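You operate a simulated robot arm through the tools that you are given. There is no shell and no other tool.

Carry out the task below with a simulated robot arm. There is one attempt and no reset: what you move stays moved.

## Task
Run in the white and black valve modules on the cylinder line till both show DONE.
Fine: both together, no spare hour; stand them back in their places; the other modules stay unrun. Set down upright: white valve module, what you pick out.

The check looks at the end state, three seconds after you hand in, the way a careful person would. Anything else that was tipped, shoved, dropped, spilled or broken makes it a failure.

## Robot
A 6-joint arm with a fingered hand, fixed in place. Base frame: the origin is at the foot of the arm, x ahead of it, y to its left, z up. Units: mm, rad, N and s.
It reaches about 1346 mm from its shoulder. Its first joint turns from -2.601 to 2.601 rad. Payload 3.5 kg.
The TCP is the grasp point between the finger pads, 26 mm short of the fingertips. In the tool frame z runs along the fingers and y along their closing line. Largest opening 132 mm; the body of the gripper starts 73 mm behind the TCP. The gripper is a hand of 4 fingers: y runs from the thumb to the fingers, the wrist lies at [0, 0, -234] in the tool frame, and closing takes about 1.5 s.
Orientation is that of the tool frame in the base frame, as a unit quaternion [x, y, z, w]. With the fingers straight down and closing along the base's y, the tool's x points along the base's -x, its y along +y and its z along -z.

## Interface
- The arm moves only by the tool move_arm. Its argument "increments" is a list of rows, each a list of 2 entries, a list of its own where there are three numbers: the shift along the tool's x, y, z in mm, then the turn, a rotation vector about the tool's x, y, z in rad. In form: [[[dx, dy, dz], [ax, ay, az]], ...]. A call has 1 to 20 rows; each row shifts and turns the commanded pose from where the row before left it, along the tool's axes as they then stand. "hand" is the gripper command, from -1 (fully open) to 1 (shut), values between in proportion, set as the call begins (left out, the last holds). Each row takes 0.2 s and may step no farther than 50 mm and 0.15 rad from the row before; otherwise, or with a gripper value out of range, the whole call is refused. Where a pose cannot be reached the arm comes as near as it can. A force on the tool above 70 N (or 10 N above the force at the start of the call, whichever is more), or a blocked arm, ends the call early, and 0.2 s more pass. The fingers move at their own pace (about 108 mm/s each) and stop on an object; they squeeze with about 21 N. The grip force told is the motor's: it shows also when the fingers shut on nothing. Time passes only in rows, and 0.2 s behind the last, so rows that do not move let the fingers close. The reply holds the time, the measured pose of the TCP, the force on the tool along the base axes, the opening and the grip force, in the units named above and with some noise, with the torque about the TCP (base axes, N m) and any sound that the robot's microphone picked up.
- Cameras (640 x 400 px; columns grow to the right, rows downward): "scene" is fixed at [220.7, 499.5, 1530.1]; the picture's right is [-0.47, -0.88, 0.00], its down [-0.53, 0.28, -0.80] and it looks along [0.70, -0.37, -0.60] (base axes); focal length 311 px, centre (320, 200). "wrist" rides on the gripper at [68, 2, -97] in the tool frame; the picture's right is [-0.03, 1.00, 0.00], its down [-0.82, -0.02, -0.58] and it looks along [-0.58, -0.01, 0.82] (tool axes); focal length 270 px, centre (320, 200). There is no depth. A picture from a camera that has moved, and an enlarged one, comes with that camera's place and axes in the base frame and with its lens.
- grab_frame(camera): a new picture of that camera. No time passes.
- move_column(by): slides the trunk up (or, below 0, down) by that many mm; the arm rides with it, the base frame stays. It gives what a move gives, with no picture.
- hand_shape(shape): the hand has 4 fingers and takes this shape, open, in about a second: jaw (thumb against the fingers, like two jaws); tri (thumb and two fingers); tip (a fingertip pinch); poke (one finger out to press); point (the index stretched); flat (the hand flat); cup (the hand cupped); fist (a fist). The gripper value then closes the fingers along that shape, each until it touches; the sizes above hold for jaw. It gives what a move gives, with no picture.
- close_up(camera, box): a new picture of the part [left, top, right, bottom] of that camera's present view, enlarged. No time passes.
- sign_off(): hands the job in; it is judged then, once.

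Places have to be worked out from the pictures, the camera data and where the tool is seen. Open the gripper and draw the arm clear of the work before you hand the job in, unless the task says otherwise.

The tools are called after "Emit:" as a command line: name --argument value ..., lists and objects as JSON in quotes. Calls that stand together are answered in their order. move_arm: Moves the arm, as the interface text tells. Its arguments: {"type":"object","properties":{"increments":{"type":"array","items":{"type":"array"}},"hand":{"type":"number"}},"required":["increments"]} The other tools are called the same way: move_column (by) slides the trunk up or down; hand_shape (shape) gives the hand a shape; grab_frame (camera) takes a picture; close_up (camera, box) takes an enlarged picture of a part of a camera's view; sign_off () hands the job in.

At the start:

```text
clock: 0.0
position: [741.8, -318.9, 1053.3]
ee_rot: [0.0, 1.0, 0.0, 0.001]
contact_force: [-0.3, -1.2, 0.5]
wrist_torque: [0.01, -0.02, 0.03]
opening: 132.4
gripper_force: 0.0
shape: jaw
trunk travel left (down, up): [-952.0, 18.0]
```

scene: 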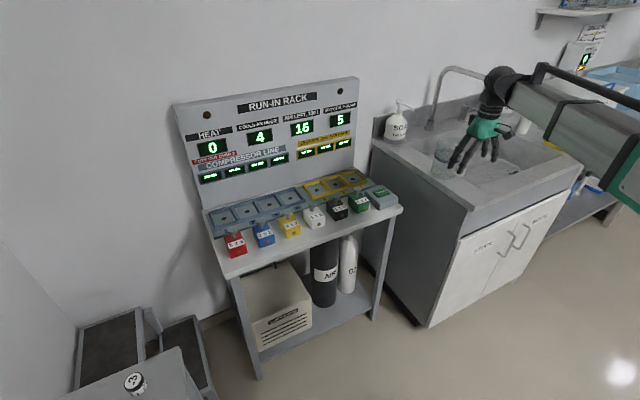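
wrist: 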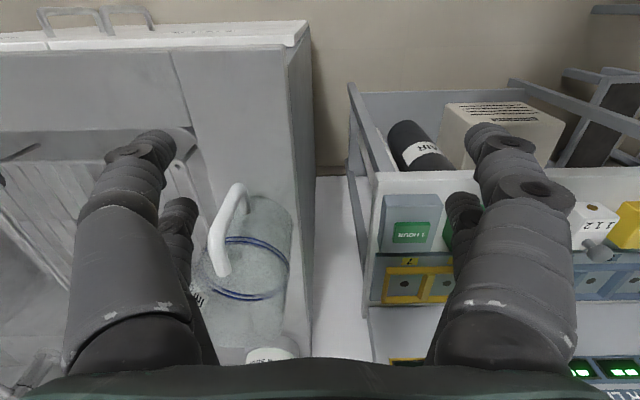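

I start by enlarging the rack in the scene picture to read its signs.

Emit:
close_up --camera "scene" --box '[170, 70, 370, 195]'

Emit:
close_up --camera "scene" --box '[195, 160, 405, 290]'

Emit:
close_up --camera "scene" --box '[280, 80, 370, 136]'

Emit:
close_up --camera "scene" --box '[185, 120, 295, 188]'

Emit:
close_up --camera "scene" --box '[290, 125, 360, 168]'

Emit:
close_up --camera "scene" --box '[510, 0, 640, 80]'

```text
3.20 times, centred on (270, 132) of scene
camera zoom: at [220.7, 499.5, 1530.1], right [-0.47, -0.88, 0.0], down [-0.53, 0.28, -0.8], along [0.7, -0.37, -0.6], focal length 994 px, centre (480, 416)
```

zoom: 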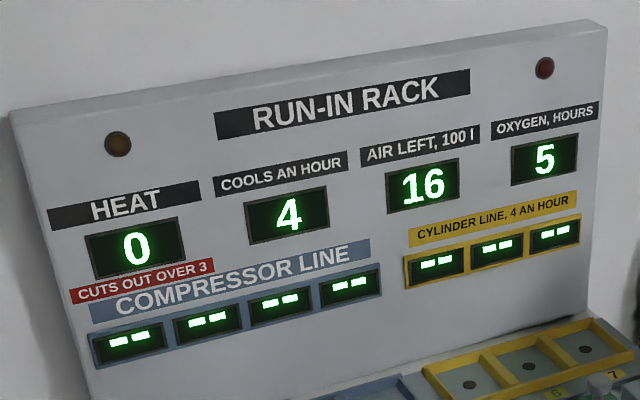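

```text
3.05 times, centred on (300, 225) of scene
camera zoom: at [220.7, 499.5, 1530.1], right [-0.47, -0.88, 0.0], down [-0.53, 0.28, -0.8], along [0.7, -0.37, -0.6], focal length 946 px, centre (381, 124)
```

zoom: 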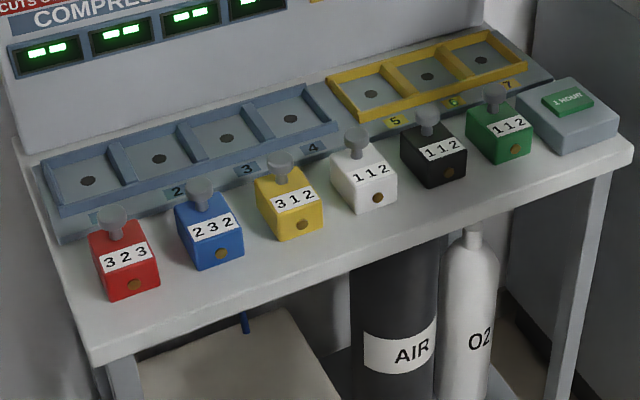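

```text
7.11 times, centred on (325, 108) of scene
camera zoom: at [220.7, 499.5, 1530.1], right [-0.47, -0.88, 0.0], down [-0.53, 0.28, -0.8], along [0.7, -0.37, -0.6], focal length 2208 px, centre (284, 854)
```

zoom: 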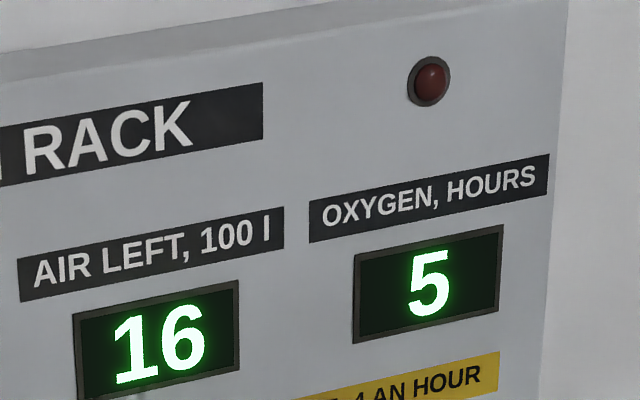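

```text
5.82 times, centred on (240, 154) of scene
camera zoom: at [220.7, 499.5, 1530.1], right [-0.47, -0.88, 0.0], down [-0.53, 0.28, -0.8], along [0.7, -0.37, -0.6], focal length 1807 px, centre (786, 468)
```

zoom: 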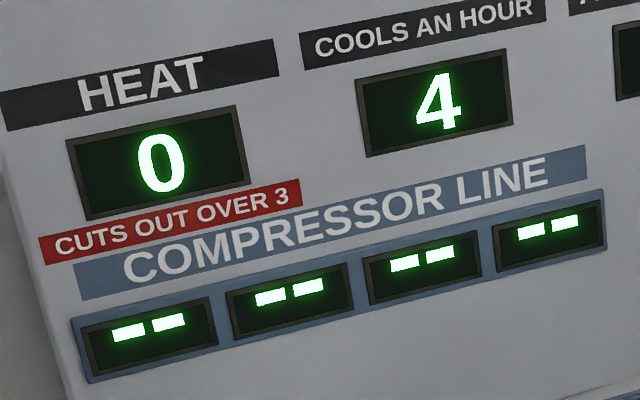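

```text
9.14 times, centred on (325, 146) of scene
camera zoom: at [220.7, 499.5, 1530.1], right [-0.47, -0.88, 0.0], down [-0.53, 0.28, -0.8], along [0.7, -0.37, -0.6], focal length 2839 px, centre (274, 689)
```

zoom: 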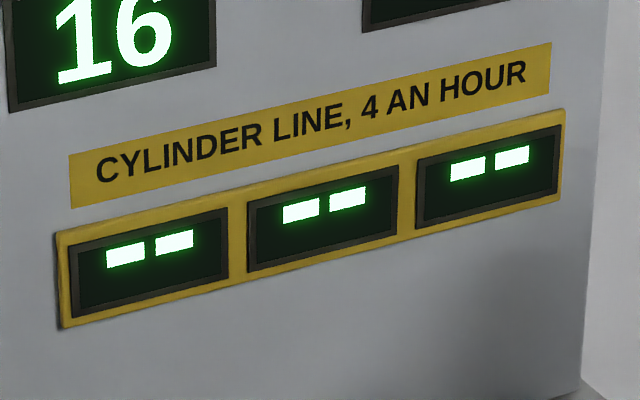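

```text
4.92 times, centred on (575, 40) of scene
camera zoom: at [220.7, 499.5, 1530.1], right [-0.47, -0.88, 0.0], down [-0.53, 0.28, -0.8], along [0.7, -0.37, -0.6], focal length 1529 px, centre (-935, 988)
```

zoom: 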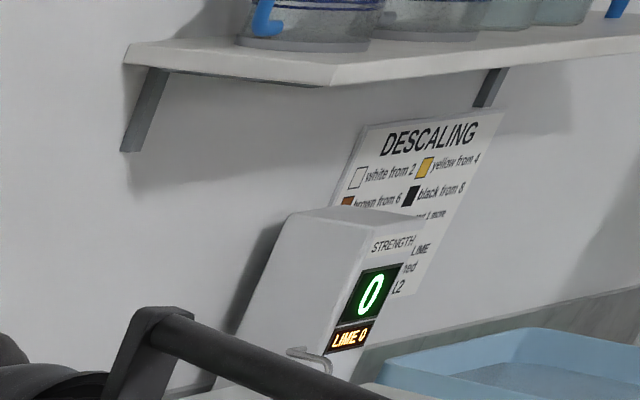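

The rack faces the arm, with the modules in a row along y at about x≈985. I raise the hand and move it left so the wrist camera looks down over the modules.

Emit:
move_arm --increments '[[[0, 0, -40], [0, 0, 0]], [[0, 0, -40], [0, 0, 0]], [[20, 40, 0], [0, 0, 0]], [[20, 40, 0], [0, 0, 0]], [[10, 45, 0], [0, 0, 0]], [[0, 45, 0], [0, 0, 0]], [[0, 45, 0], [0, 0, 0]], [[0, 45, 0], [0, 0, 0]], [[0, 45, 0], [0, 0, 0]], [[0, 45, 0], [0, 0, 0]]]'

Emit:
grab_frame --camera "wrist"

Emit:
grab_frame --camera "scene"

```text
clock: 2.2
position: [692.8, 31.4, 1053.1]
ee_rot: [0.0, 1.0, 0.0, 0.0]
contact_force: [-0.1, 0.6, -0.2]
wrist_torque: [-0.01, 0.01, 0.01]
opening: 131.9
gripper_force: 0.0
shape: jaw
out of reach, approached as far as the arm can: row 1, 2
trunk travel left (down, up): [-952.0, 18.0]
```

```text
taken
camera wrist: at [623.4, 32.6, 1150.2], right [0.03, 1.0, 0.0], down [0.82, -0.02, 0.58], along [0.58, -0.01, -0.82], focal length 270 px, centre (320, 200)
```

wrist: 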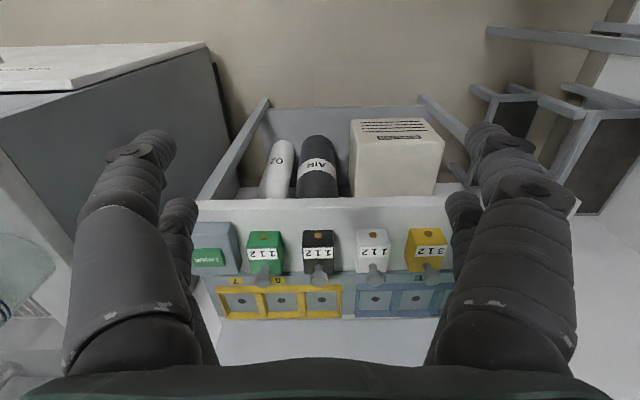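

```text
taken
```

scene: 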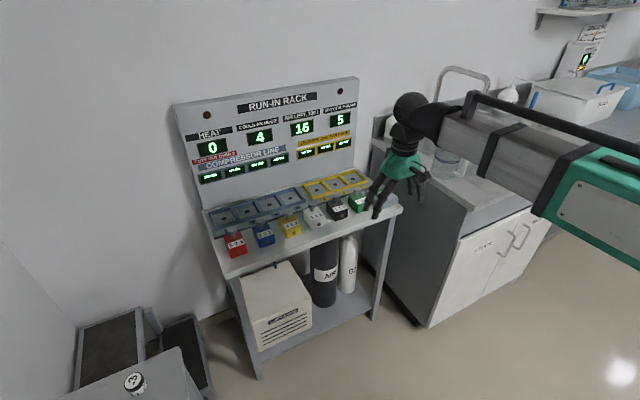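

The modules are in view from above; I enlarge them to measure the knobs, bodies and slots.

Emit:
close_up --camera "wrist" --box '[180, 210, 460, 385]'

Emit:
close_up --camera "wrist" --box '[180, 215, 340, 325]'

Emit:
close_up --camera "wrist" --box '[300, 215, 460, 325]'

Emit:
close_up --camera "scene" --box '[280, 160, 400, 240]'

```text
2.29 times, centred on (320, 298) of wrist
camera zoom: at [623.4, 32.6, 1150.2], right [0.03, 1.0, 0.0], down [0.82, -0.02, 0.58], along [0.58, -0.01, -0.82], focal length 618 px, centre (320, -23)
```

zoom: 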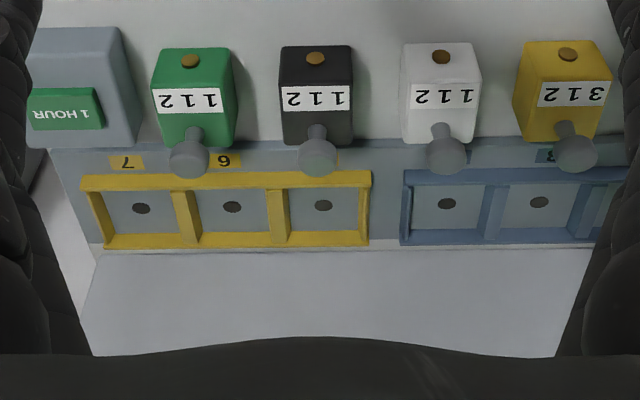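

```text
3.64 times, centred on (260, 270) of wrist
camera zoom: at [623.4, 32.6, 1150.2], right [0.03, 1.0, 0.0], down [0.82, -0.02, 0.58], along [0.58, -0.01, -0.82], focal length 983 px, centre (538, -54)
```

zoom: 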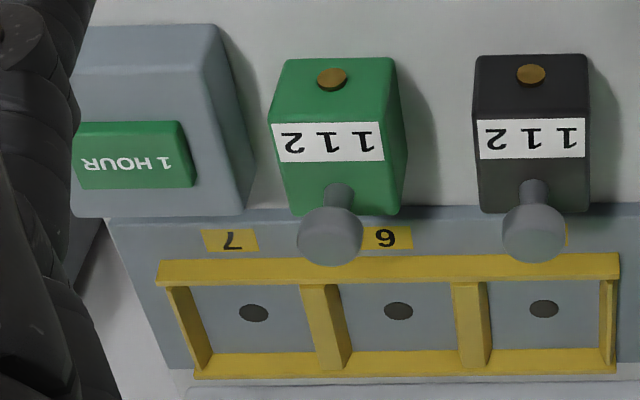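

```text
3.64 times, centred on (380, 270) of wrist
camera zoom: at [623.4, 32.6, 1150.2], right [0.03, 1.0, 0.0], down [0.82, -0.02, 0.58], along [0.58, -0.01, -0.82], focal length 983 px, centre (102, -54)
```

zoom: 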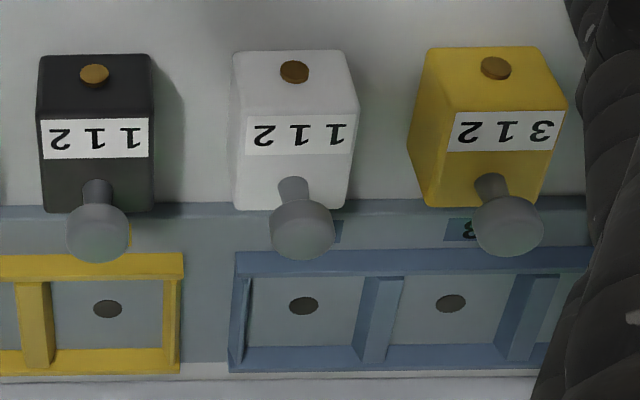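

```text
5.00 times, centred on (340, 200) of scene
camera zoom: at [220.7, 499.5, 1530.1], right [-0.47, -0.88, 0.0], down [-0.53, 0.28, -0.8], along [0.7, -0.37, -0.6], focal length 1553 px, centre (220, 200)
```

zoom: 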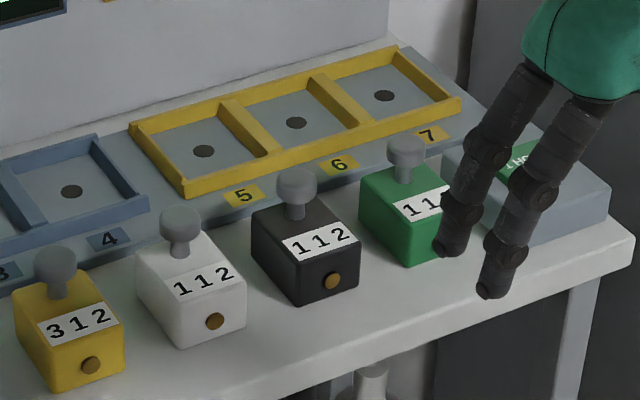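

Estimates so far: black knob top near [1001, 23, 852], and slots 5/6/7 near [1146, 26/-62/-150, 791]. I zoom in tighter to settle the body height and the knob offset.

Emit:
close_up --camera "wrist" --box '[285, 220, 405, 295]'

Emit:
close_up --camera "scene" --box '[300, 180, 364, 220]'

Emit:
close_up --camera "scene" --box '[296, 194, 344, 234]'

```text
5.33 times, centred on (345, 258) of wrist
camera zoom: at [623.4, 32.6, 1150.2], right [0.03, 1.0, 0.0], down [0.82, -0.02, 0.58], along [0.58, -0.01, -0.82], focal length 1442 px, centre (187, -107)
```

zoom: 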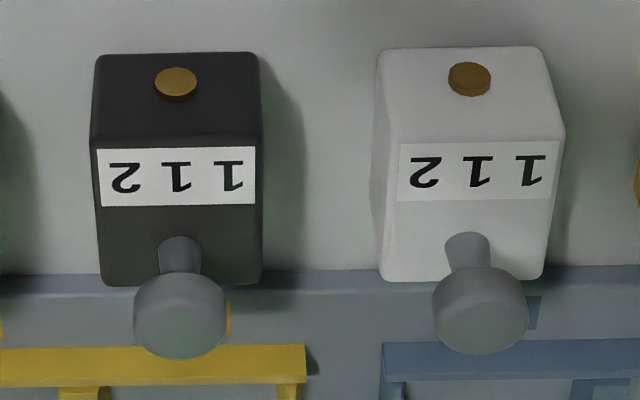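

```text
10.00 times, centred on (332, 200) of scene
camera zoom: at [220.7, 499.5, 1530.1], right [-0.47, -0.88, 0.0], down [-0.53, 0.28, -0.8], along [0.7, -0.37, -0.6], focal length 3106 px, centre (200, 200)
```

zoom: 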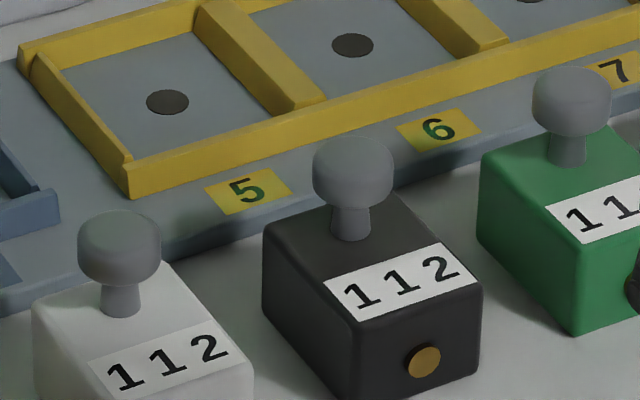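

```text
10.00 times, centred on (320, 214) of scene
camera zoom: at [220.7, 499.5, 1530.1], right [-0.47, -0.88, 0.0], down [-0.53, 0.28, -0.8], along [0.7, -0.37, -0.6], focal length 3106 px, centre (320, 60)
```

zoom: 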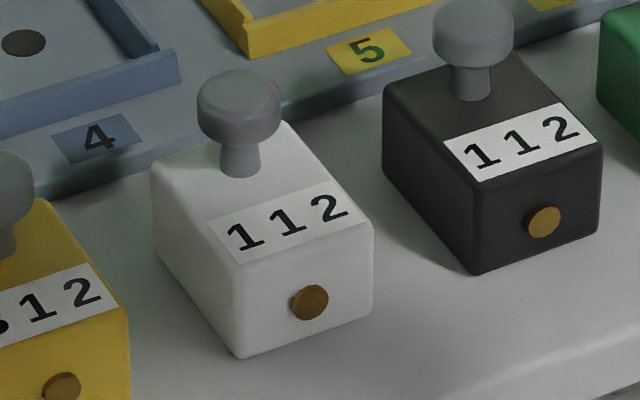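

The knob sits about 14 mm behind the body centre (body x 951–1020, top z≈823, knob head z≈838–853, Ø29). Before approaching, I look at the hand's layout in close-up.

Emit:
close_up --camera "scene" --box '[350, 80, 470, 230]'

Emit:
close_up --camera "wrist" --box '[40, 100, 640, 400]'

```text
2.67 times, centred on (410, 155) of scene
camera zoom: at [220.7, 499.5, 1530.1], right [-0.47, -0.88, 0.0], down [-0.53, 0.28, -0.8], along [0.7, -0.37, -0.6], focal length 828 px, centre (80, 320)
```

zoom: 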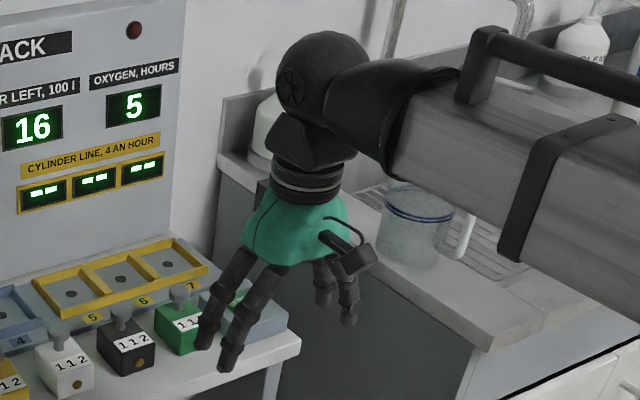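

```text
1.07 times, centred on (340, 250) of wrist (not enlarged: the box is as wide or as high as the picture)
camera zoom: at [623.4, 32.6, 1150.2], right [0.03, 1.0, 0.0], down [0.82, -0.02, 0.58], along [0.58, -0.01, -0.82], focal length 288 px, centre (299, 147)
```

zoom: 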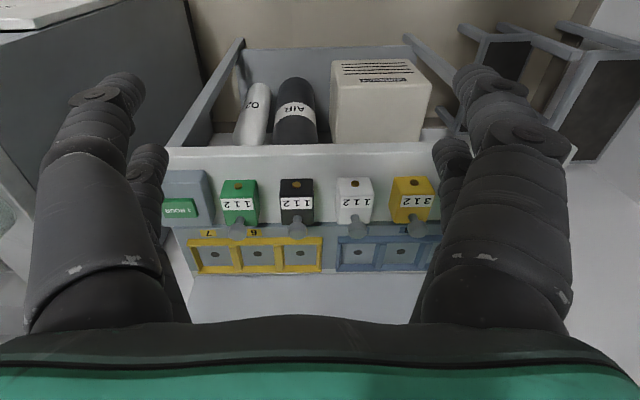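

The hand has two fingers on each side, closing along y. I part-close it and move above the white module's knob, judged at [1000, 118.6], stopping high at z≈930 to check.

Emit:
move_arm --increments '[[[-40, 15, 0], [0, 0, 0]], [[-40, 15, 0], [0, 0, 0]], [[-40, 15, 0], [0, 0, 0]], [[-40, 15, 0], [0, 0, 0]], [[-40, 15, 0], [0, 0, 0]], [[-40, 12.2, 0], [0, 0, 0]], [[-40, 0, 0], [0, 0, 0]], [[-27.2, 0, 0], [0, 0, 0]], [[0, 0, 40], [0, 0, 0]], [[0, 0, 40], [0, 0, 0]], [[0, 0, 40], [0, 0, 0]], [[0, 0, 0], [0, 0, 0]]]' --hand -0.2

Emit:
grab_frame --camera "wrist"

Emit:
grab_frame --camera "scene"

Emit:
close_up --camera "scene" --box '[260, 130, 380, 240]'

```text
clock: 4.8
position: [998.1, 118.2, 1052.5]
ee_rot: [0.0, 1.0, -0.001, 0.0]
contact_force: [0.7, -0.1, 0.1]
wrist_torque: [0.02, 0.02, -0.03]
opening: 79.6
gripper_force: 0.0
shape: jaw
out of reach, approached as far as the arm can: row 9, 10, 11
trunk travel left (down, up): [-952.0, 18.0]
```

```text
taken
camera wrist: at [930.0, 120.1, 1150.3], right [0.03, 1.0, 0.0], down [0.82, -0.02, 0.58], along [0.58, -0.01, -0.82], focal length 270 px, centre (320, 200)
```

wrist: 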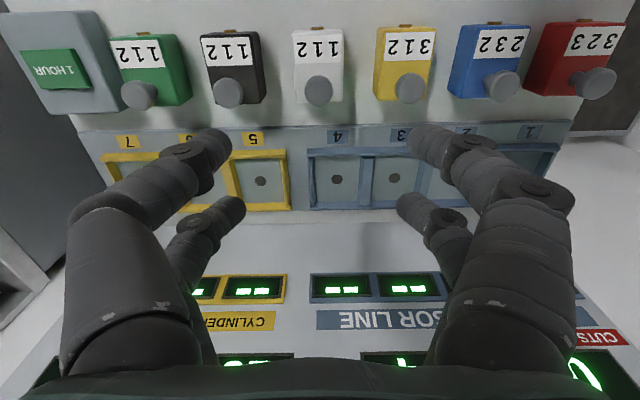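

```text
taken
```

scene: 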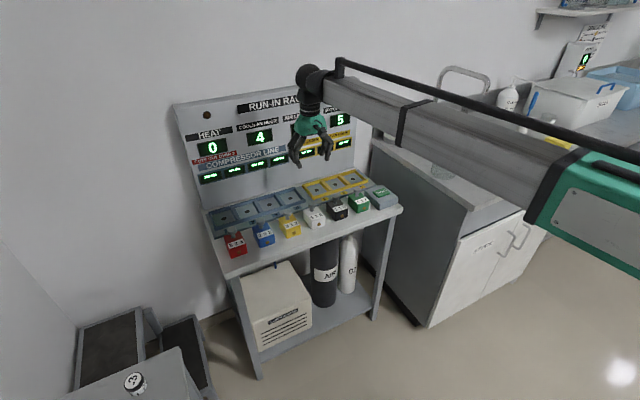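

```text
3.64 times, centred on (320, 185) of scene
camera zoom: at [220.7, 499.5, 1530.1], right [-0.47, -0.88, 0.0], down [-0.53, 0.28, -0.8], along [0.7, -0.37, -0.6], focal length 1129 px, centre (320, 254)
```

zoom: 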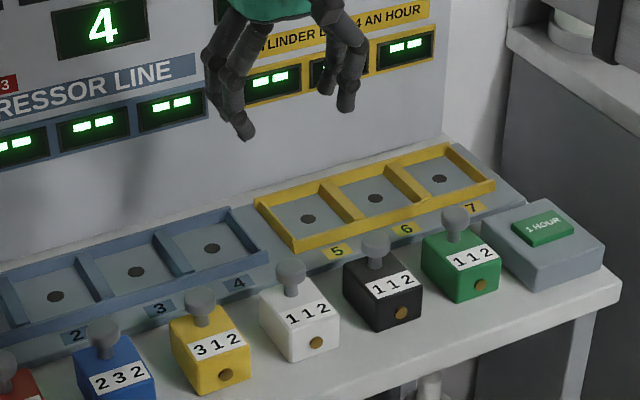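

Vertical moves come from the trunk column, since the arm itself stayed at z≈1052.5; the knob checks out at [1000.4, 118.5]. I lower the column by a test 60 mm.

Emit:
move_column --by -60

```text
clock: 5.8
position: [998.4, 117.4, 993.4]
ee_rot: [0.0, 1.0, 0.0, 0.0]
contact_force: [-0.6, -0.3, -0.1]
wrist_torque: [0.0, 0.03, 0.0]
opening: 79.9
gripper_force: 0.1
shape: jaw
trunk travel left (down, up): [-892.0, 78.0]
```

The column move works as expected. I lower another 85 mm, leaving the fingertips above the knob head, and look.

Emit:
move_column --by -85

Emit:
grab_frame --camera "wrist"

Emit:
close_up --camera "scene" --box '[260, 130, 380, 240]'

```text
clock: 7.0
position: [997.9, 120.0, 908.0]
ee_rot: [0.0, 1.0, 0.001, 0.0]
contact_force: [-0.4, 0.1, 0.2]
wrist_torque: [0.02, 0.01, 0.02]
opening: 79.9
gripper_force: 0.1
shape: jaw
trunk travel left (down, up): [-807.0, 163.0]
```

```text
taken
camera wrist: at [929.9, 120.0, 1005.3], right [0.03, 1.0, 0.0], down [0.82, -0.02, 0.58], along [0.58, -0.01, -0.82], focal length 270 px, centre (320, 200)
```

wrist: 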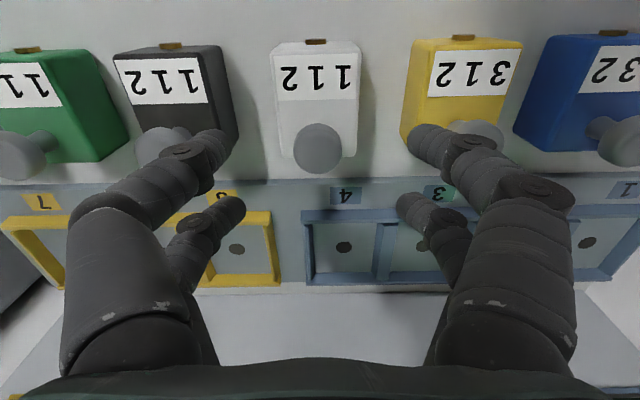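

```text
3.64 times, centred on (320, 185) of scene
camera zoom: at [220.7, 499.5, 1530.1], right [-0.47, -0.88, 0.0], down [-0.53, 0.28, -0.8], along [0.7, -0.37, -0.6], focal length 1129 px, centre (320, 254)
```

zoom: 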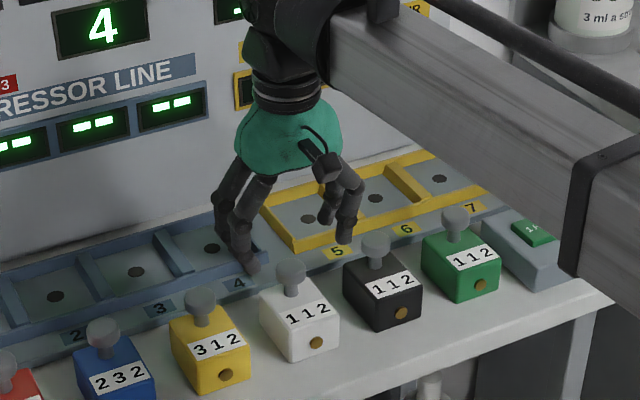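

The knob is still centred under the TCP. I lower to TCP z≈856 (fingertips ≈830, just above the body top), then close on the knob.

Emit:
move_column --by -52

Emit:
close_up --camera "scene" --box '[270, 150, 370, 240]'

Emit:
grab_frame --camera "wrist"

```text
clock: 7.9
position: [998.0, 119.1, 856.0]
ee_rot: [-0.001, 1.0, 0.0, -0.001]
contact_force: [0.2, 0.0, -0.5]
wrist_torque: [0.01, 0.02, 0.0]
opening: 79.6
gripper_force: 0.0
shape: jaw
trunk travel left (down, up): [-755.0, 215.0]
```

```text
4.44 times, centred on (320, 195) of scene
camera zoom: at [220.7, 499.5, 1530.1], right [-0.47, -0.88, 0.0], down [-0.53, 0.28, -0.8], along [0.7, -0.37, -0.6], focal length 1380 px, centre (320, 222)
```

zoom: 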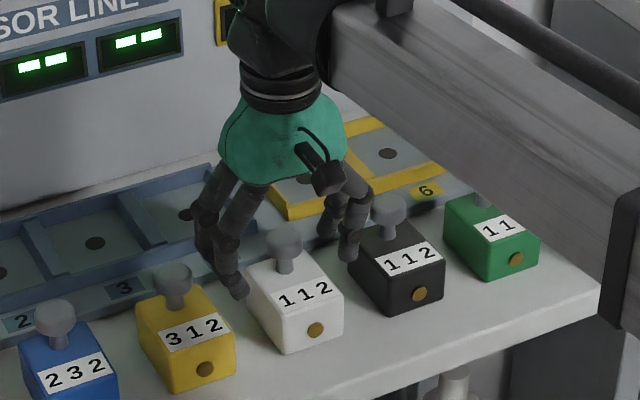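

```text
taken
camera wrist: at [929.9, 120.0, 953.3], right [0.03, 1.0, 0.0], down [0.82, -0.02, 0.58], along [0.58, -0.01, -0.82], focal length 270 px, centre (320, 200)
```

wrist: 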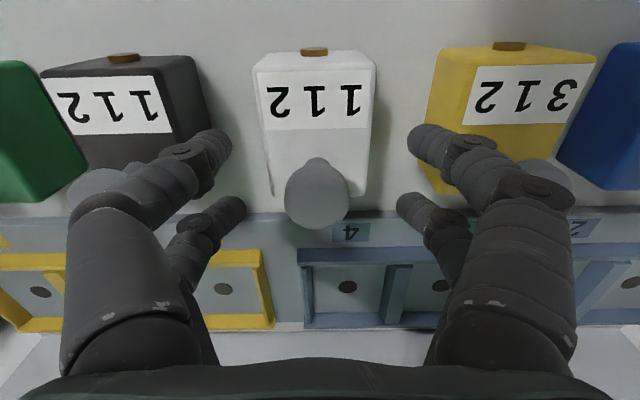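

Fingers straddle the knob without touching neighbours. I close the hand on the knob.

Emit:
move_arm --increments '[[[0, 0, 0], [0, 0, 0]], [[0, 0, 0], [0, 0, 0]], [[0, 0, 0], [0, 0, 0]], [[0, 0, 0], [0, 0, 0]], [[0, 0, 0], [0, 0, 0]], [[0, 0, 0], [0, 0, 0]], [[0, 0, 0], [0, 0, 0]], [[0, 0, 0], [0, 0, 0]]]' --hand 1

Emit:
grab_frame --camera "wrist"

Emit:
close_up --camera "scene" --box '[270, 150, 370, 240]'

```text
clock: 9.7
position: [998.5, 119.4, 855.5]
ee_rot: [0.0, 1.0, 0.0, 0.0]
contact_force: [0.1, 0.3, -0.7]
wrist_torque: [0.04, 0.01, -0.01]
opening: 0.0
gripper_force: 21.1
shape: jaw
trunk travel left (down, up): [-755.0, 215.0]
```

```text
taken
camera wrist: at [930.1, 120.1, 953.1], right [0.03, 1.0, 0.0], down [0.82, -0.02, 0.58], along [0.58, -0.01, -0.82], focal length 270 px, centre (320, 200)
```

wrist: 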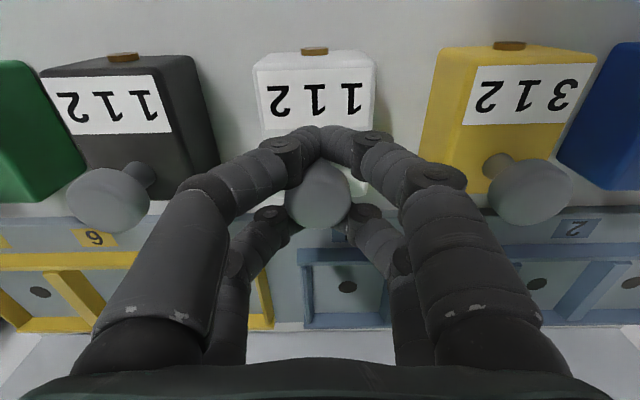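

```text
4.44 times, centred on (320, 195) of scene
camera zoom: at [220.7, 499.5, 1530.1], right [-0.47, -0.88, 0.0], down [-0.53, 0.28, -0.8], along [0.7, -0.37, -0.6], focal length 1380 px, centre (320, 222)
```

zoom: 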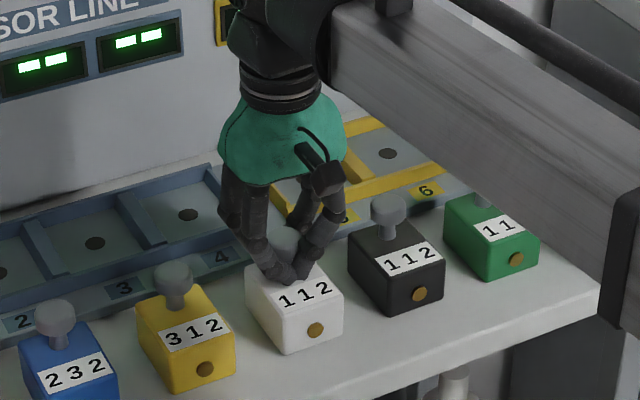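

The fingers shut around the knob's sides without gripping it: the finger pairs are ~40 mm apart, so the Ø29 knob slips between them. I'll open again and grip the body instead, shifting back over its centre (x≈987).

Emit:
move_arm --increments '[[[0, 0, 0], [0, 0, 0]], [[0, 0, 0], [0, 0, 0]], [[0, 0, 0], [0, 0, 0]], [[0, 0, 0], [0, 0, 0]], [[0, 0, 0], [0, 0, 0]], [[6, 0, 0], [0, 0, 0]], [[5.5, 0, 0], [0, 0, 0]], [[0, 0, 0], [0, 0, 0]]]' --hand -0.2

Emit:
grab_frame --camera "wrist"

Emit:
close_up --camera "scene" --box '[270, 150, 370, 240]'

```text
clock: 11.5
position: [985.6, 117.8, 855.6]
ee_rot: [0.0, 1.0, 0.0, 0.0]
contact_force: [-0.4, 0.1, -0.4]
wrist_torque: [-0.01, -0.02, -0.02]
opening: 78.8
gripper_force: 0.1
shape: jaw
trunk travel left (down, up): [-755.0, 215.0]
```

```text
taken
camera wrist: at [918.1, 120.2, 953.3], right [0.03, 1.0, 0.0], down [0.82, -0.02, 0.58], along [0.58, -0.01, -0.82], focal length 270 px, centre (320, 200)
```

wrist: 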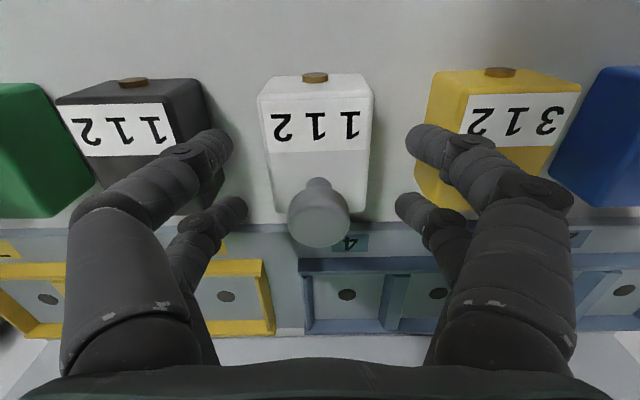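

```text
4.44 times, centred on (320, 195) of scene
camera zoom: at [220.7, 499.5, 1530.1], right [-0.47, -0.88, 0.0], down [-0.53, 0.28, -0.8], along [0.7, -0.37, -0.6], focal length 1380 px, centre (320, 222)
```

zoom: 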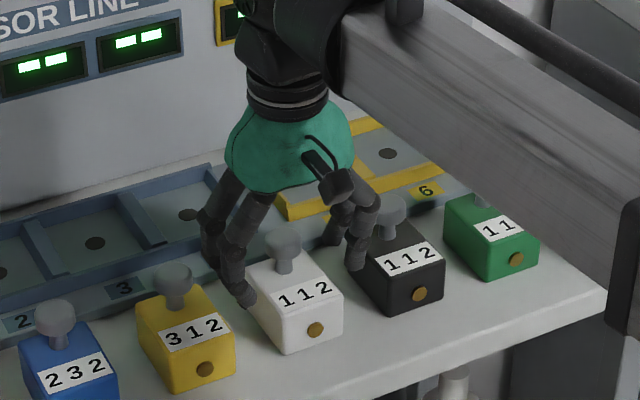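

Centred over the white body (x≈986, y≈118), fingers clear of black and yellow. I narrow slightly and lower 26 mm so the tips reach about 20 mm below the body top.

Emit:
move_arm --increments '[[[0, 0.4, 0], [0, 0, 0]], [[0, 0, 0], [0, 0, 0]]]' --hand -0.13

Emit:
move_column --by -26

Emit:
grab_frame --camera "wrist"

Emit:
close_up --camera "scene" --box '[270, 150, 370, 240]'

```text
clock: 12.1
position: [987.3, 119.3, 855.2]
ee_rot: [0.0, 1.0, 0.0, -0.001]
contact_force: [0.1, -0.5, -0.3]
wrist_torque: [0.0, -0.01, 0.02]
opening: 75.3
gripper_force: 0.0
shape: jaw
trunk travel left (down, up): [-755.0, 215.0]
```

```text
clock: 12.9
position: [986.8, 118.4, 829.1]
ee_rot: [0.0, 1.0, 0.0, 0.0]
contact_force: [-0.8, -1.2, 1.2]
wrist_torque: [-0.01, -0.02, 0.0]
opening: 75.2
gripper_force: 0.2
shape: jaw
trunk travel left (down, up): [-729.0, 241.0]
```

```text
taken
camera wrist: at [918.1, 120.5, 927.3], right [0.03, 1.0, 0.0], down [0.82, -0.02, 0.58], along [0.58, -0.01, -0.82], focal length 270 px, centre (320, 200)
```

wrist: 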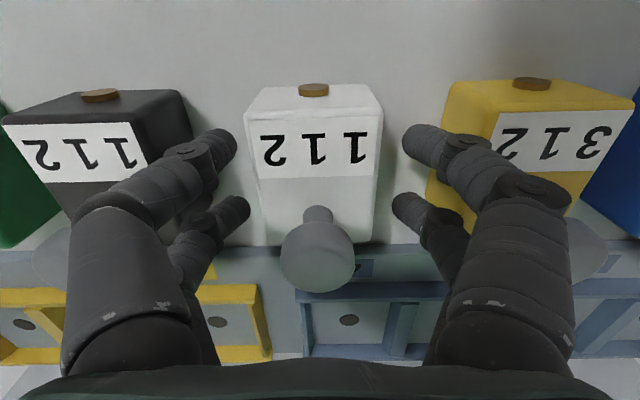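

```text
4.44 times, centred on (320, 195) of scene
camera zoom: at [220.7, 499.5, 1530.1], right [-0.47, -0.88, 0.0], down [-0.53, 0.28, -0.8], along [0.7, -0.37, -0.6], focal length 1380 px, centre (320, 222)
```

zoom: 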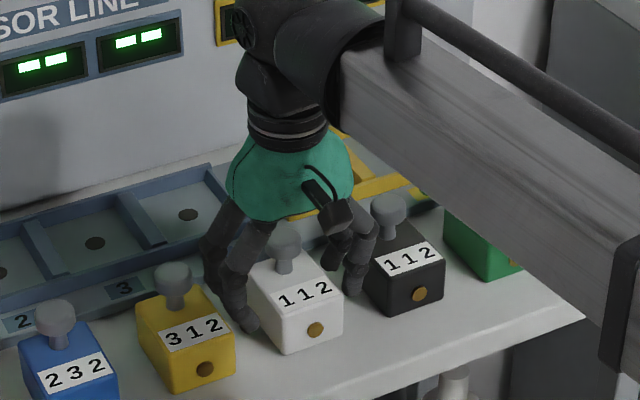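

Fingers flank the white body evenly. I close the hand on the body.

Emit:
move_arm --increments '[[[0, 0, 0], [0, 0, 0]], [[0, 0, 0], [0, 0, 0]], [[0, 0, 0], [0, 0, 0]], [[0, 0, 0], [0, 0, 0]], [[0, 0, 0], [0, 0, 0]], [[0, 0, 0], [0, 0, 0]]]' --hand 1

Emit:
grab_frame --camera "wrist"

Emit:
close_up --camera "scene" --box '[270, 150, 370, 240]'

```text
clock: 14.3
position: [986.5, 118.5, 829.7]
ee_rot: [0.001, 1.0, 0.0, 0.0]
contact_force: [0.1, 0.4, 0.2]
wrist_torque: [-0.05, 0.05, -0.04]
opening: 50.5
gripper_force: 21.0
shape: jaw
trunk travel left (down, up): [-729.0, 241.0]
```

```text
taken
camera wrist: at [918.3, 120.5, 927.1], right [0.03, 1.0, 0.0], down [0.82, -0.02, 0.58], along [0.58, -0.01, -0.82], focal length 270 px, centre (320, 200)
```

wrist: 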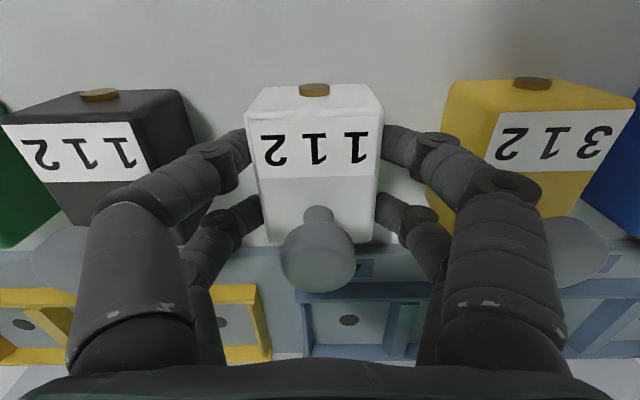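

```text
4.44 times, centred on (320, 195) of scene
camera zoom: at [220.7, 499.5, 1530.1], right [-0.47, -0.88, 0.0], down [-0.53, 0.28, -0.8], along [0.7, -0.37, -0.6], focal length 1380 px, centre (320, 222)
```

zoom: 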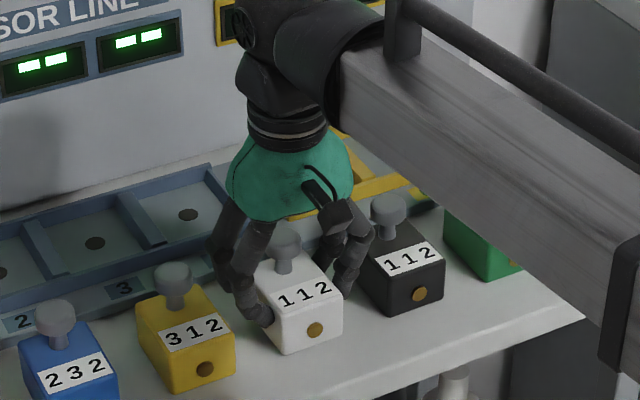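

A firm grip at 50.5 mm opening; white's home is TCP [986.4, 118.5, 829.4]. I lift 105 mm and check the module hangs straight.

Emit:
move_column --by 105

Emit:
grab_frame --camera "wrist"

Emit:
grab_frame --camera "scene"

```text
clock: 15.6
position: [987.7, 118.9, 933.8]
ee_rot: [0.0, 1.0, 0.0, 0.001]
contact_force: [-0.5, 0.3, -3.6]
wrist_torque: [-0.01, 0.0, 0.01]
opening: 50.5
gripper_force: 21.7
shape: jaw
trunk travel left (down, up): [-834.0, 136.0]
```

```text
taken
camera wrist: at [918.5, 120.6, 1031.9], right [0.03, 1.0, 0.0], down [0.82, -0.02, 0.58], along [0.58, -0.01, -0.82], focal length 270 px, centre (320, 200)
```

wrist: 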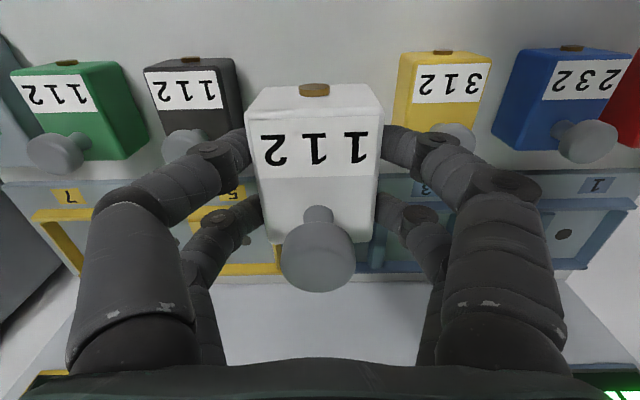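

```text
taken
```

scene: 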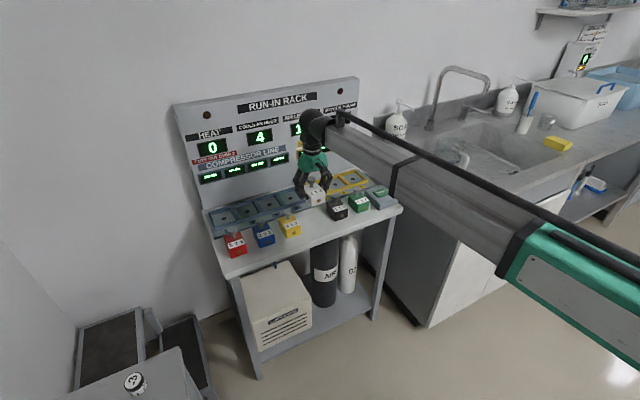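

The module hangs straight (≈0.37 kg). I carry it over slot 5, judged at [1146, 24.5], staying at this height.

Emit:
move_arm --increments '[[[-32, -19, 0], [0, 0, 0]], [[-32, -19, 0], [0, 0, 0]], [[-32, -19, 0], [0, 0, 0]], [[-32, -19, 0], [0, 0, 0]], [[-31.2, -18.2, 0], [0, 0, 0]], [[0, 0, 0], [0, 0, 0]], [[0, 0, 0], [0, 0, 0]]]'

Emit:
grab_frame --camera "wrist"

Emit:
grab_frame --camera "scene"

Emit:
close_up --camera "scene" --box '[280, 110, 400, 210]'

```text
clock: 17.2
position: [1145.5, 23.6, 934.3]
ee_rot: [0.001, 1.0, 0.0, 0.0]
contact_force: [0.7, -0.1, -2.3]
wrist_torque: [0.01, 0.02, -0.02]
opening: 50.3
gripper_force: 20.7
shape: jaw
trunk travel left (down, up): [-834.0, 136.0]
```

```text
taken
camera wrist: at [1077.4, 26.1, 1032.0], right [0.03, 1.0, 0.0], down [0.82, -0.02, 0.58], along [0.58, -0.01, -0.82], focal length 270 px, centre (320, 200)
```

wrist: 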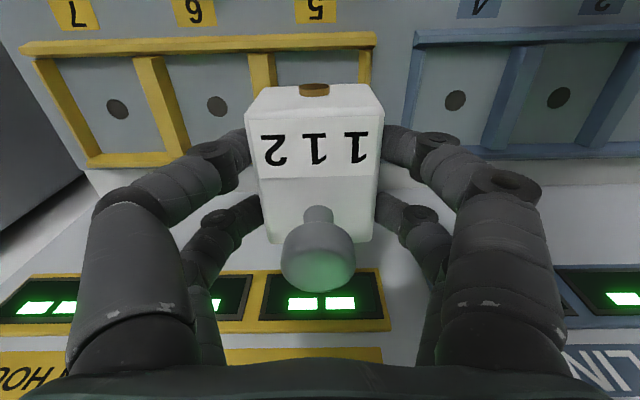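

```text
taken
```

scene: 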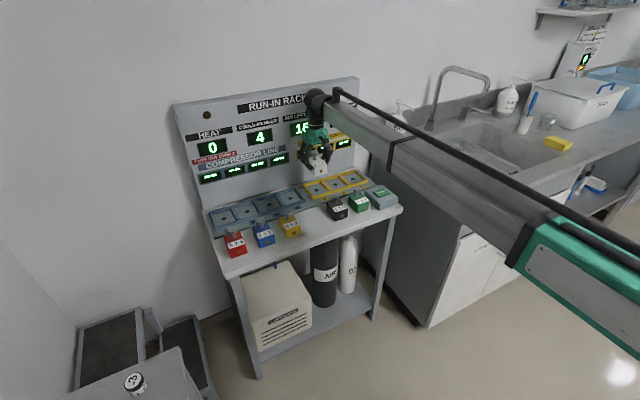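

```text
4.00 times, centred on (340, 160) of scene
camera zoom: at [220.7, 499.5, 1530.1], right [-0.47, -0.88, 0.0], down [-0.53, 0.28, -0.8], along [0.7, -0.37, -0.6], focal length 1242 px, centre (240, 360)
```

zoom: 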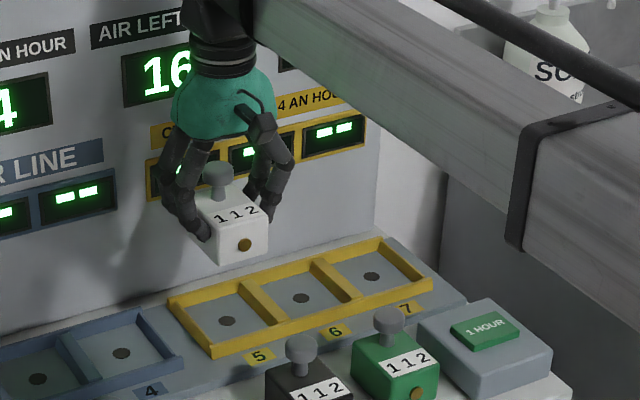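

TCP is centred on slot 5 to within about 1 mm. I lower 72 mm so the module bottom stays just above the slot walls, then check.

Emit:
move_column --by -72

Emit:
grab_frame --camera "wrist"

Emit:
close_up --camera "scene" --box '[280, 130, 376, 210]'

```text
clock: 18.3
position: [1146.8, 25.6, 862.8]
ee_rot: [0.0, 1.0, 0.0, 0.0]
contact_force: [0.3, -0.8, -3.2]
wrist_torque: [0.01, 0.05, -0.02]
opening: 50.2
gripper_force: 21.1
shape: jaw
trunk travel left (down, up): [-762.0, 208.0]
```

```text
taken
camera wrist: at [1077.4, 26.2, 960.0], right [0.03, 1.0, 0.0], down [0.82, -0.02, 0.58], along [0.58, -0.01, -0.82], focal length 270 px, centre (320, 200)
```

wrist: 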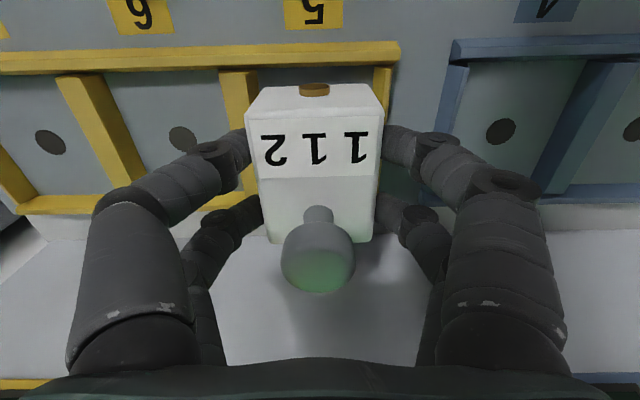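

```text
5.00 times, centred on (328, 170) of scene
camera zoom: at [220.7, 499.5, 1530.1], right [-0.47, -0.88, 0.0], down [-0.53, 0.28, -0.8], along [0.7, -0.37, -0.6], focal length 1553 px, centre (280, 350)
```

zoom: 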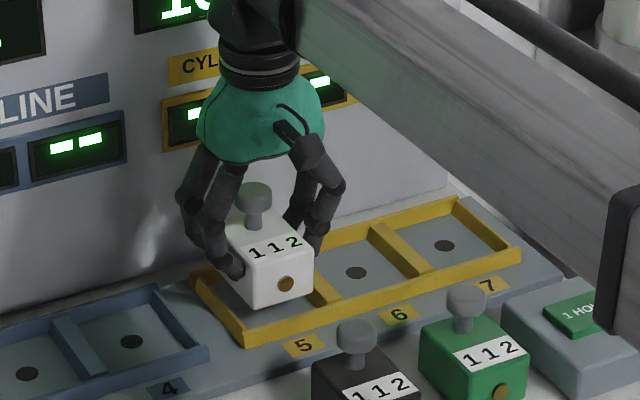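

Aligned with the slot walls on both sides. I lower 20 mm into the slot.

Emit:
move_column --by -20

Emit:
close_up --camera "scene" --box '[280, 130, 376, 210]'

Emit:
grab_frame --camera "wrist"

```text
clock: 19.0
position: [1144.9, 25.2, 841.7]
ee_rot: [0.001, 1.0, 0.0, 0.001]
contact_force: [0.0, 0.0, -3.6]
wrist_torque: [0.0, -0.03, 0.04]
opening: 50.1
gripper_force: 21.0
shape: jaw
trunk travel left (down, up): [-742.0, 228.0]
```

```text
5.00 times, centred on (328, 170) of scene
camera zoom: at [220.7, 499.5, 1530.1], right [-0.47, -0.88, 0.0], down [-0.53, 0.28, -0.8], along [0.7, -0.37, -0.6], focal length 1553 px, centre (280, 350)
```

zoom: 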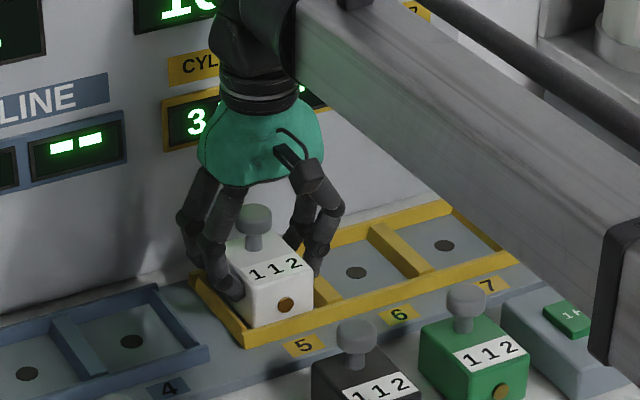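

```text
taken
camera wrist: at [1077.6, 26.2, 939.7], right [0.03, 1.0, 0.0], down [0.82, -0.02, 0.58], along [0.58, -0.01, -0.82], focal length 270 px, centre (320, 200)
```

wrist: 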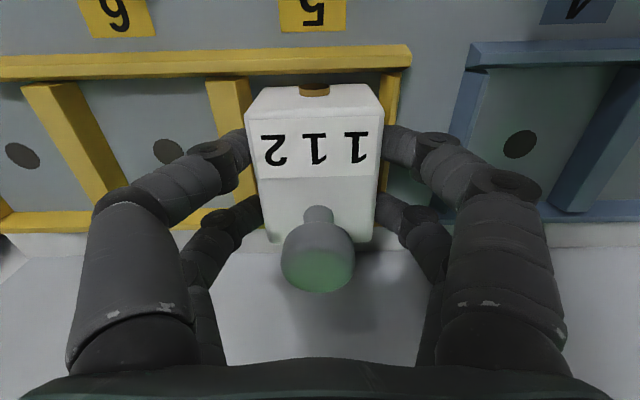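

The slot 5 display already reads "3…", so the module is recognised. I lower in small steps until the weight comes off the hand.

Emit:
move_column --by -2

Emit:
close_up --camera "scene" --box '[300, 130, 340, 160]'

```text
clock: 19.5
position: [1145.5, 25.3, 841.2]
ee_rot: [0.0, 1.0, 0.0, 0.0]
contact_force: [3.0, -0.1, 4.5]
wrist_torque: [-0.05, -0.05, 0.0]
opening: 50.7
gripper_force: 20.2
shape: jaw
trunk travel left (down, up): [-740.0, 230.0]
```

```text
13.33 times, centred on (320, 145) of scene
camera zoom: at [220.7, 499.5, 1530.1], right [-0.47, -0.88, 0.0], down [-0.53, 0.28, -0.8], along [0.7, -0.37, -0.6], focal length 4141 px, centre (320, 933)
```

zoom: 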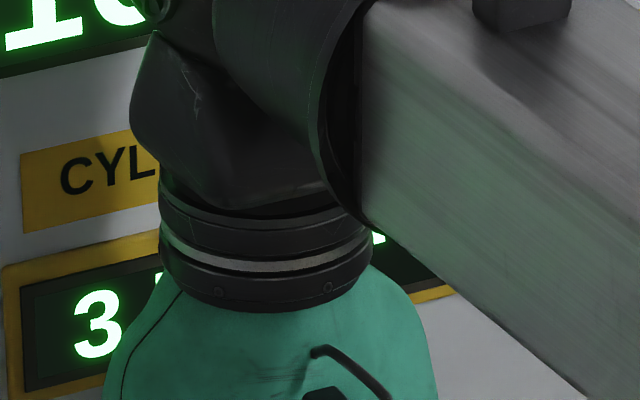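

The force flipped to +4.5 N, so the module rests on the slot floor. I release by opening modestly.

Emit:
move_arm --increments '[[[0, 0, 0], [0, 0, 0]], [[0, 0, 0], [0, 0, 0]], [[0, 0, 0], [0, 0, 0]], [[0, 0, 0], [0, 0, 0]], [[0, 0, 0], [0, 0, 0]]]' --hand -0.15

Emit:
move_column --by 100

Emit:
grab_frame --camera "wrist"

Emit:
close_up --camera "scene" --box '[280, 130, 376, 210]'

```text
clock: 20.7
position: [1146.2, 23.6, 841.0]
ee_rot: [0.0, 1.0, 0.0, 0.0]
contact_force: [-1.1, -0.3, 0.7]
wrist_torque: [0.01, 0.01, 0.0]
opening: 75.2
gripper_force: 0.1
shape: jaw
trunk travel left (down, up): [-740.0, 230.0]
```

```text
clock: 22.1
position: [1146.3, 24.3, 940.7]
ee_rot: [0.0, 1.0, -0.001, 0.001]
contact_force: [0.4, 0.7, 0.4]
wrist_torque: [0.0, 0.02, 0.04]
opening: 75.3
gripper_force: 0.0
shape: jaw
trunk travel left (down, up): [-840.0, 130.0]
```

```text
taken
camera wrist: at [1077.3, 26.2, 1038.1], right [0.03, 1.0, 0.0], down [0.82, -0.02, 0.58], along [0.58, -0.01, -0.82], focal length 270 px, centre (320, 200)
```

wrist: 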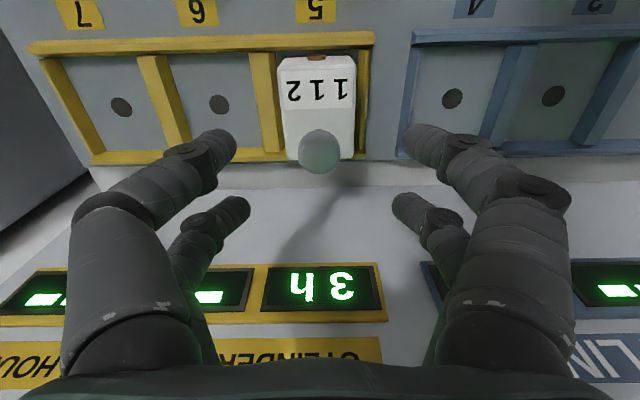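

```text
5.00 times, centred on (328, 170) of scene
camera zoom: at [220.7, 499.5, 1530.1], right [-0.47, -0.88, 0.0], down [-0.53, 0.28, -0.8], along [0.7, -0.37, -0.6], focal length 1553 px, centre (280, 350)
```

zoom: 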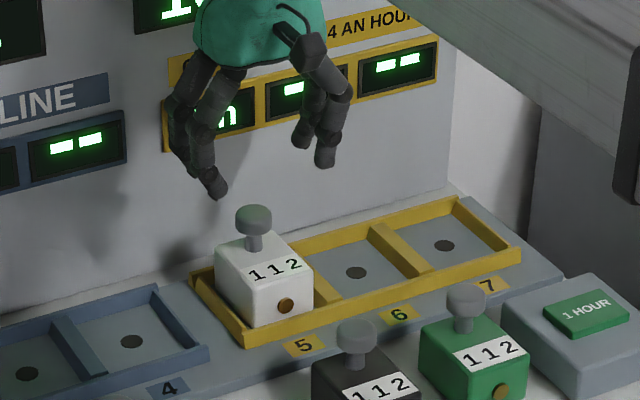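

White stands in slot 5, display "3h". Next I move above the black module, at [985.5, 23.3], for the same body grip.

Emit:
move_arm --increments '[[[32, -0.9, 0], [0, 0, 0]], [[32, 0, 0], [0, 0, 0]], [[32, 0, 0], [0, 0, 0]], [[32, 0, 0], [0, 0, 0]], [[32, 0, 0], [0, 0, 0]], [[0, 0, 0], [0, 0, 0]], [[0, 0, 0], [0, 0, 0]]]' --hand -0.15

Emit:
move_column --by -60

Emit:
grab_frame --camera "wrist"

Emit:
close_up --camera "scene" --box '[290, 130, 386, 230]'

```text
clock: 23.6
position: [985.6, 22.5, 940.4]
ee_rot: [0.0, 1.0, 0.0, 0.001]
contact_force: [-0.1, 0.4, 0.0]
wrist_torque: [0.0, 0.04, 0.04]
opening: 75.3
gripper_force: 0.0
shape: jaw
trunk travel left (down, up): [-840.0, 130.0]
```

```text
clock: 24.6
position: [985.8, 22.6, 880.7]
ee_rot: [0.0, 1.0, 0.0, 0.0]
contact_force: [0.0, 0.9, 0.2]
wrist_torque: [0.05, 0.01, -0.01]
opening: 75.4
gripper_force: 0.0
shape: jaw
trunk travel left (down, up): [-780.0, 190.0]
```

```text
taken
camera wrist: at [916.4, 24.5, 978.3], right [0.03, 1.0, 0.0], down [0.82, -0.02, 0.58], along [0.58, -0.01, -0.82], focal length 270 px, centre (320, 200)
```

wrist: 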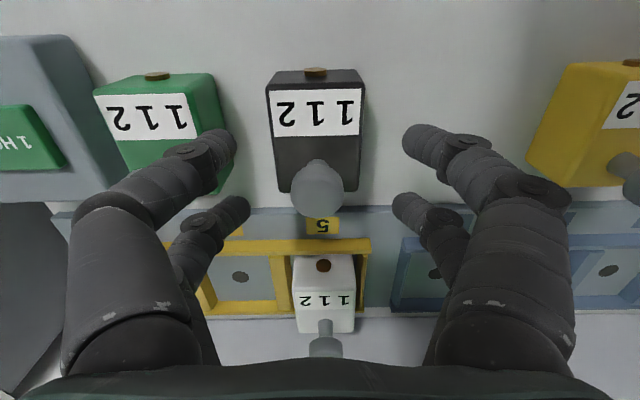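

```text
4.00 times, centred on (338, 180) of scene
camera zoom: at [220.7, 499.5, 1530.1], right [-0.47, -0.88, 0.0], down [-0.53, 0.28, -0.8], along [0.7, -0.37, -0.6], focal length 1242 px, centre (248, 280)
```

zoom: 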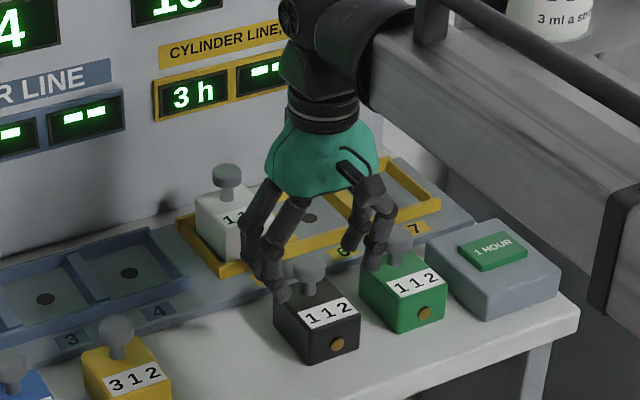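

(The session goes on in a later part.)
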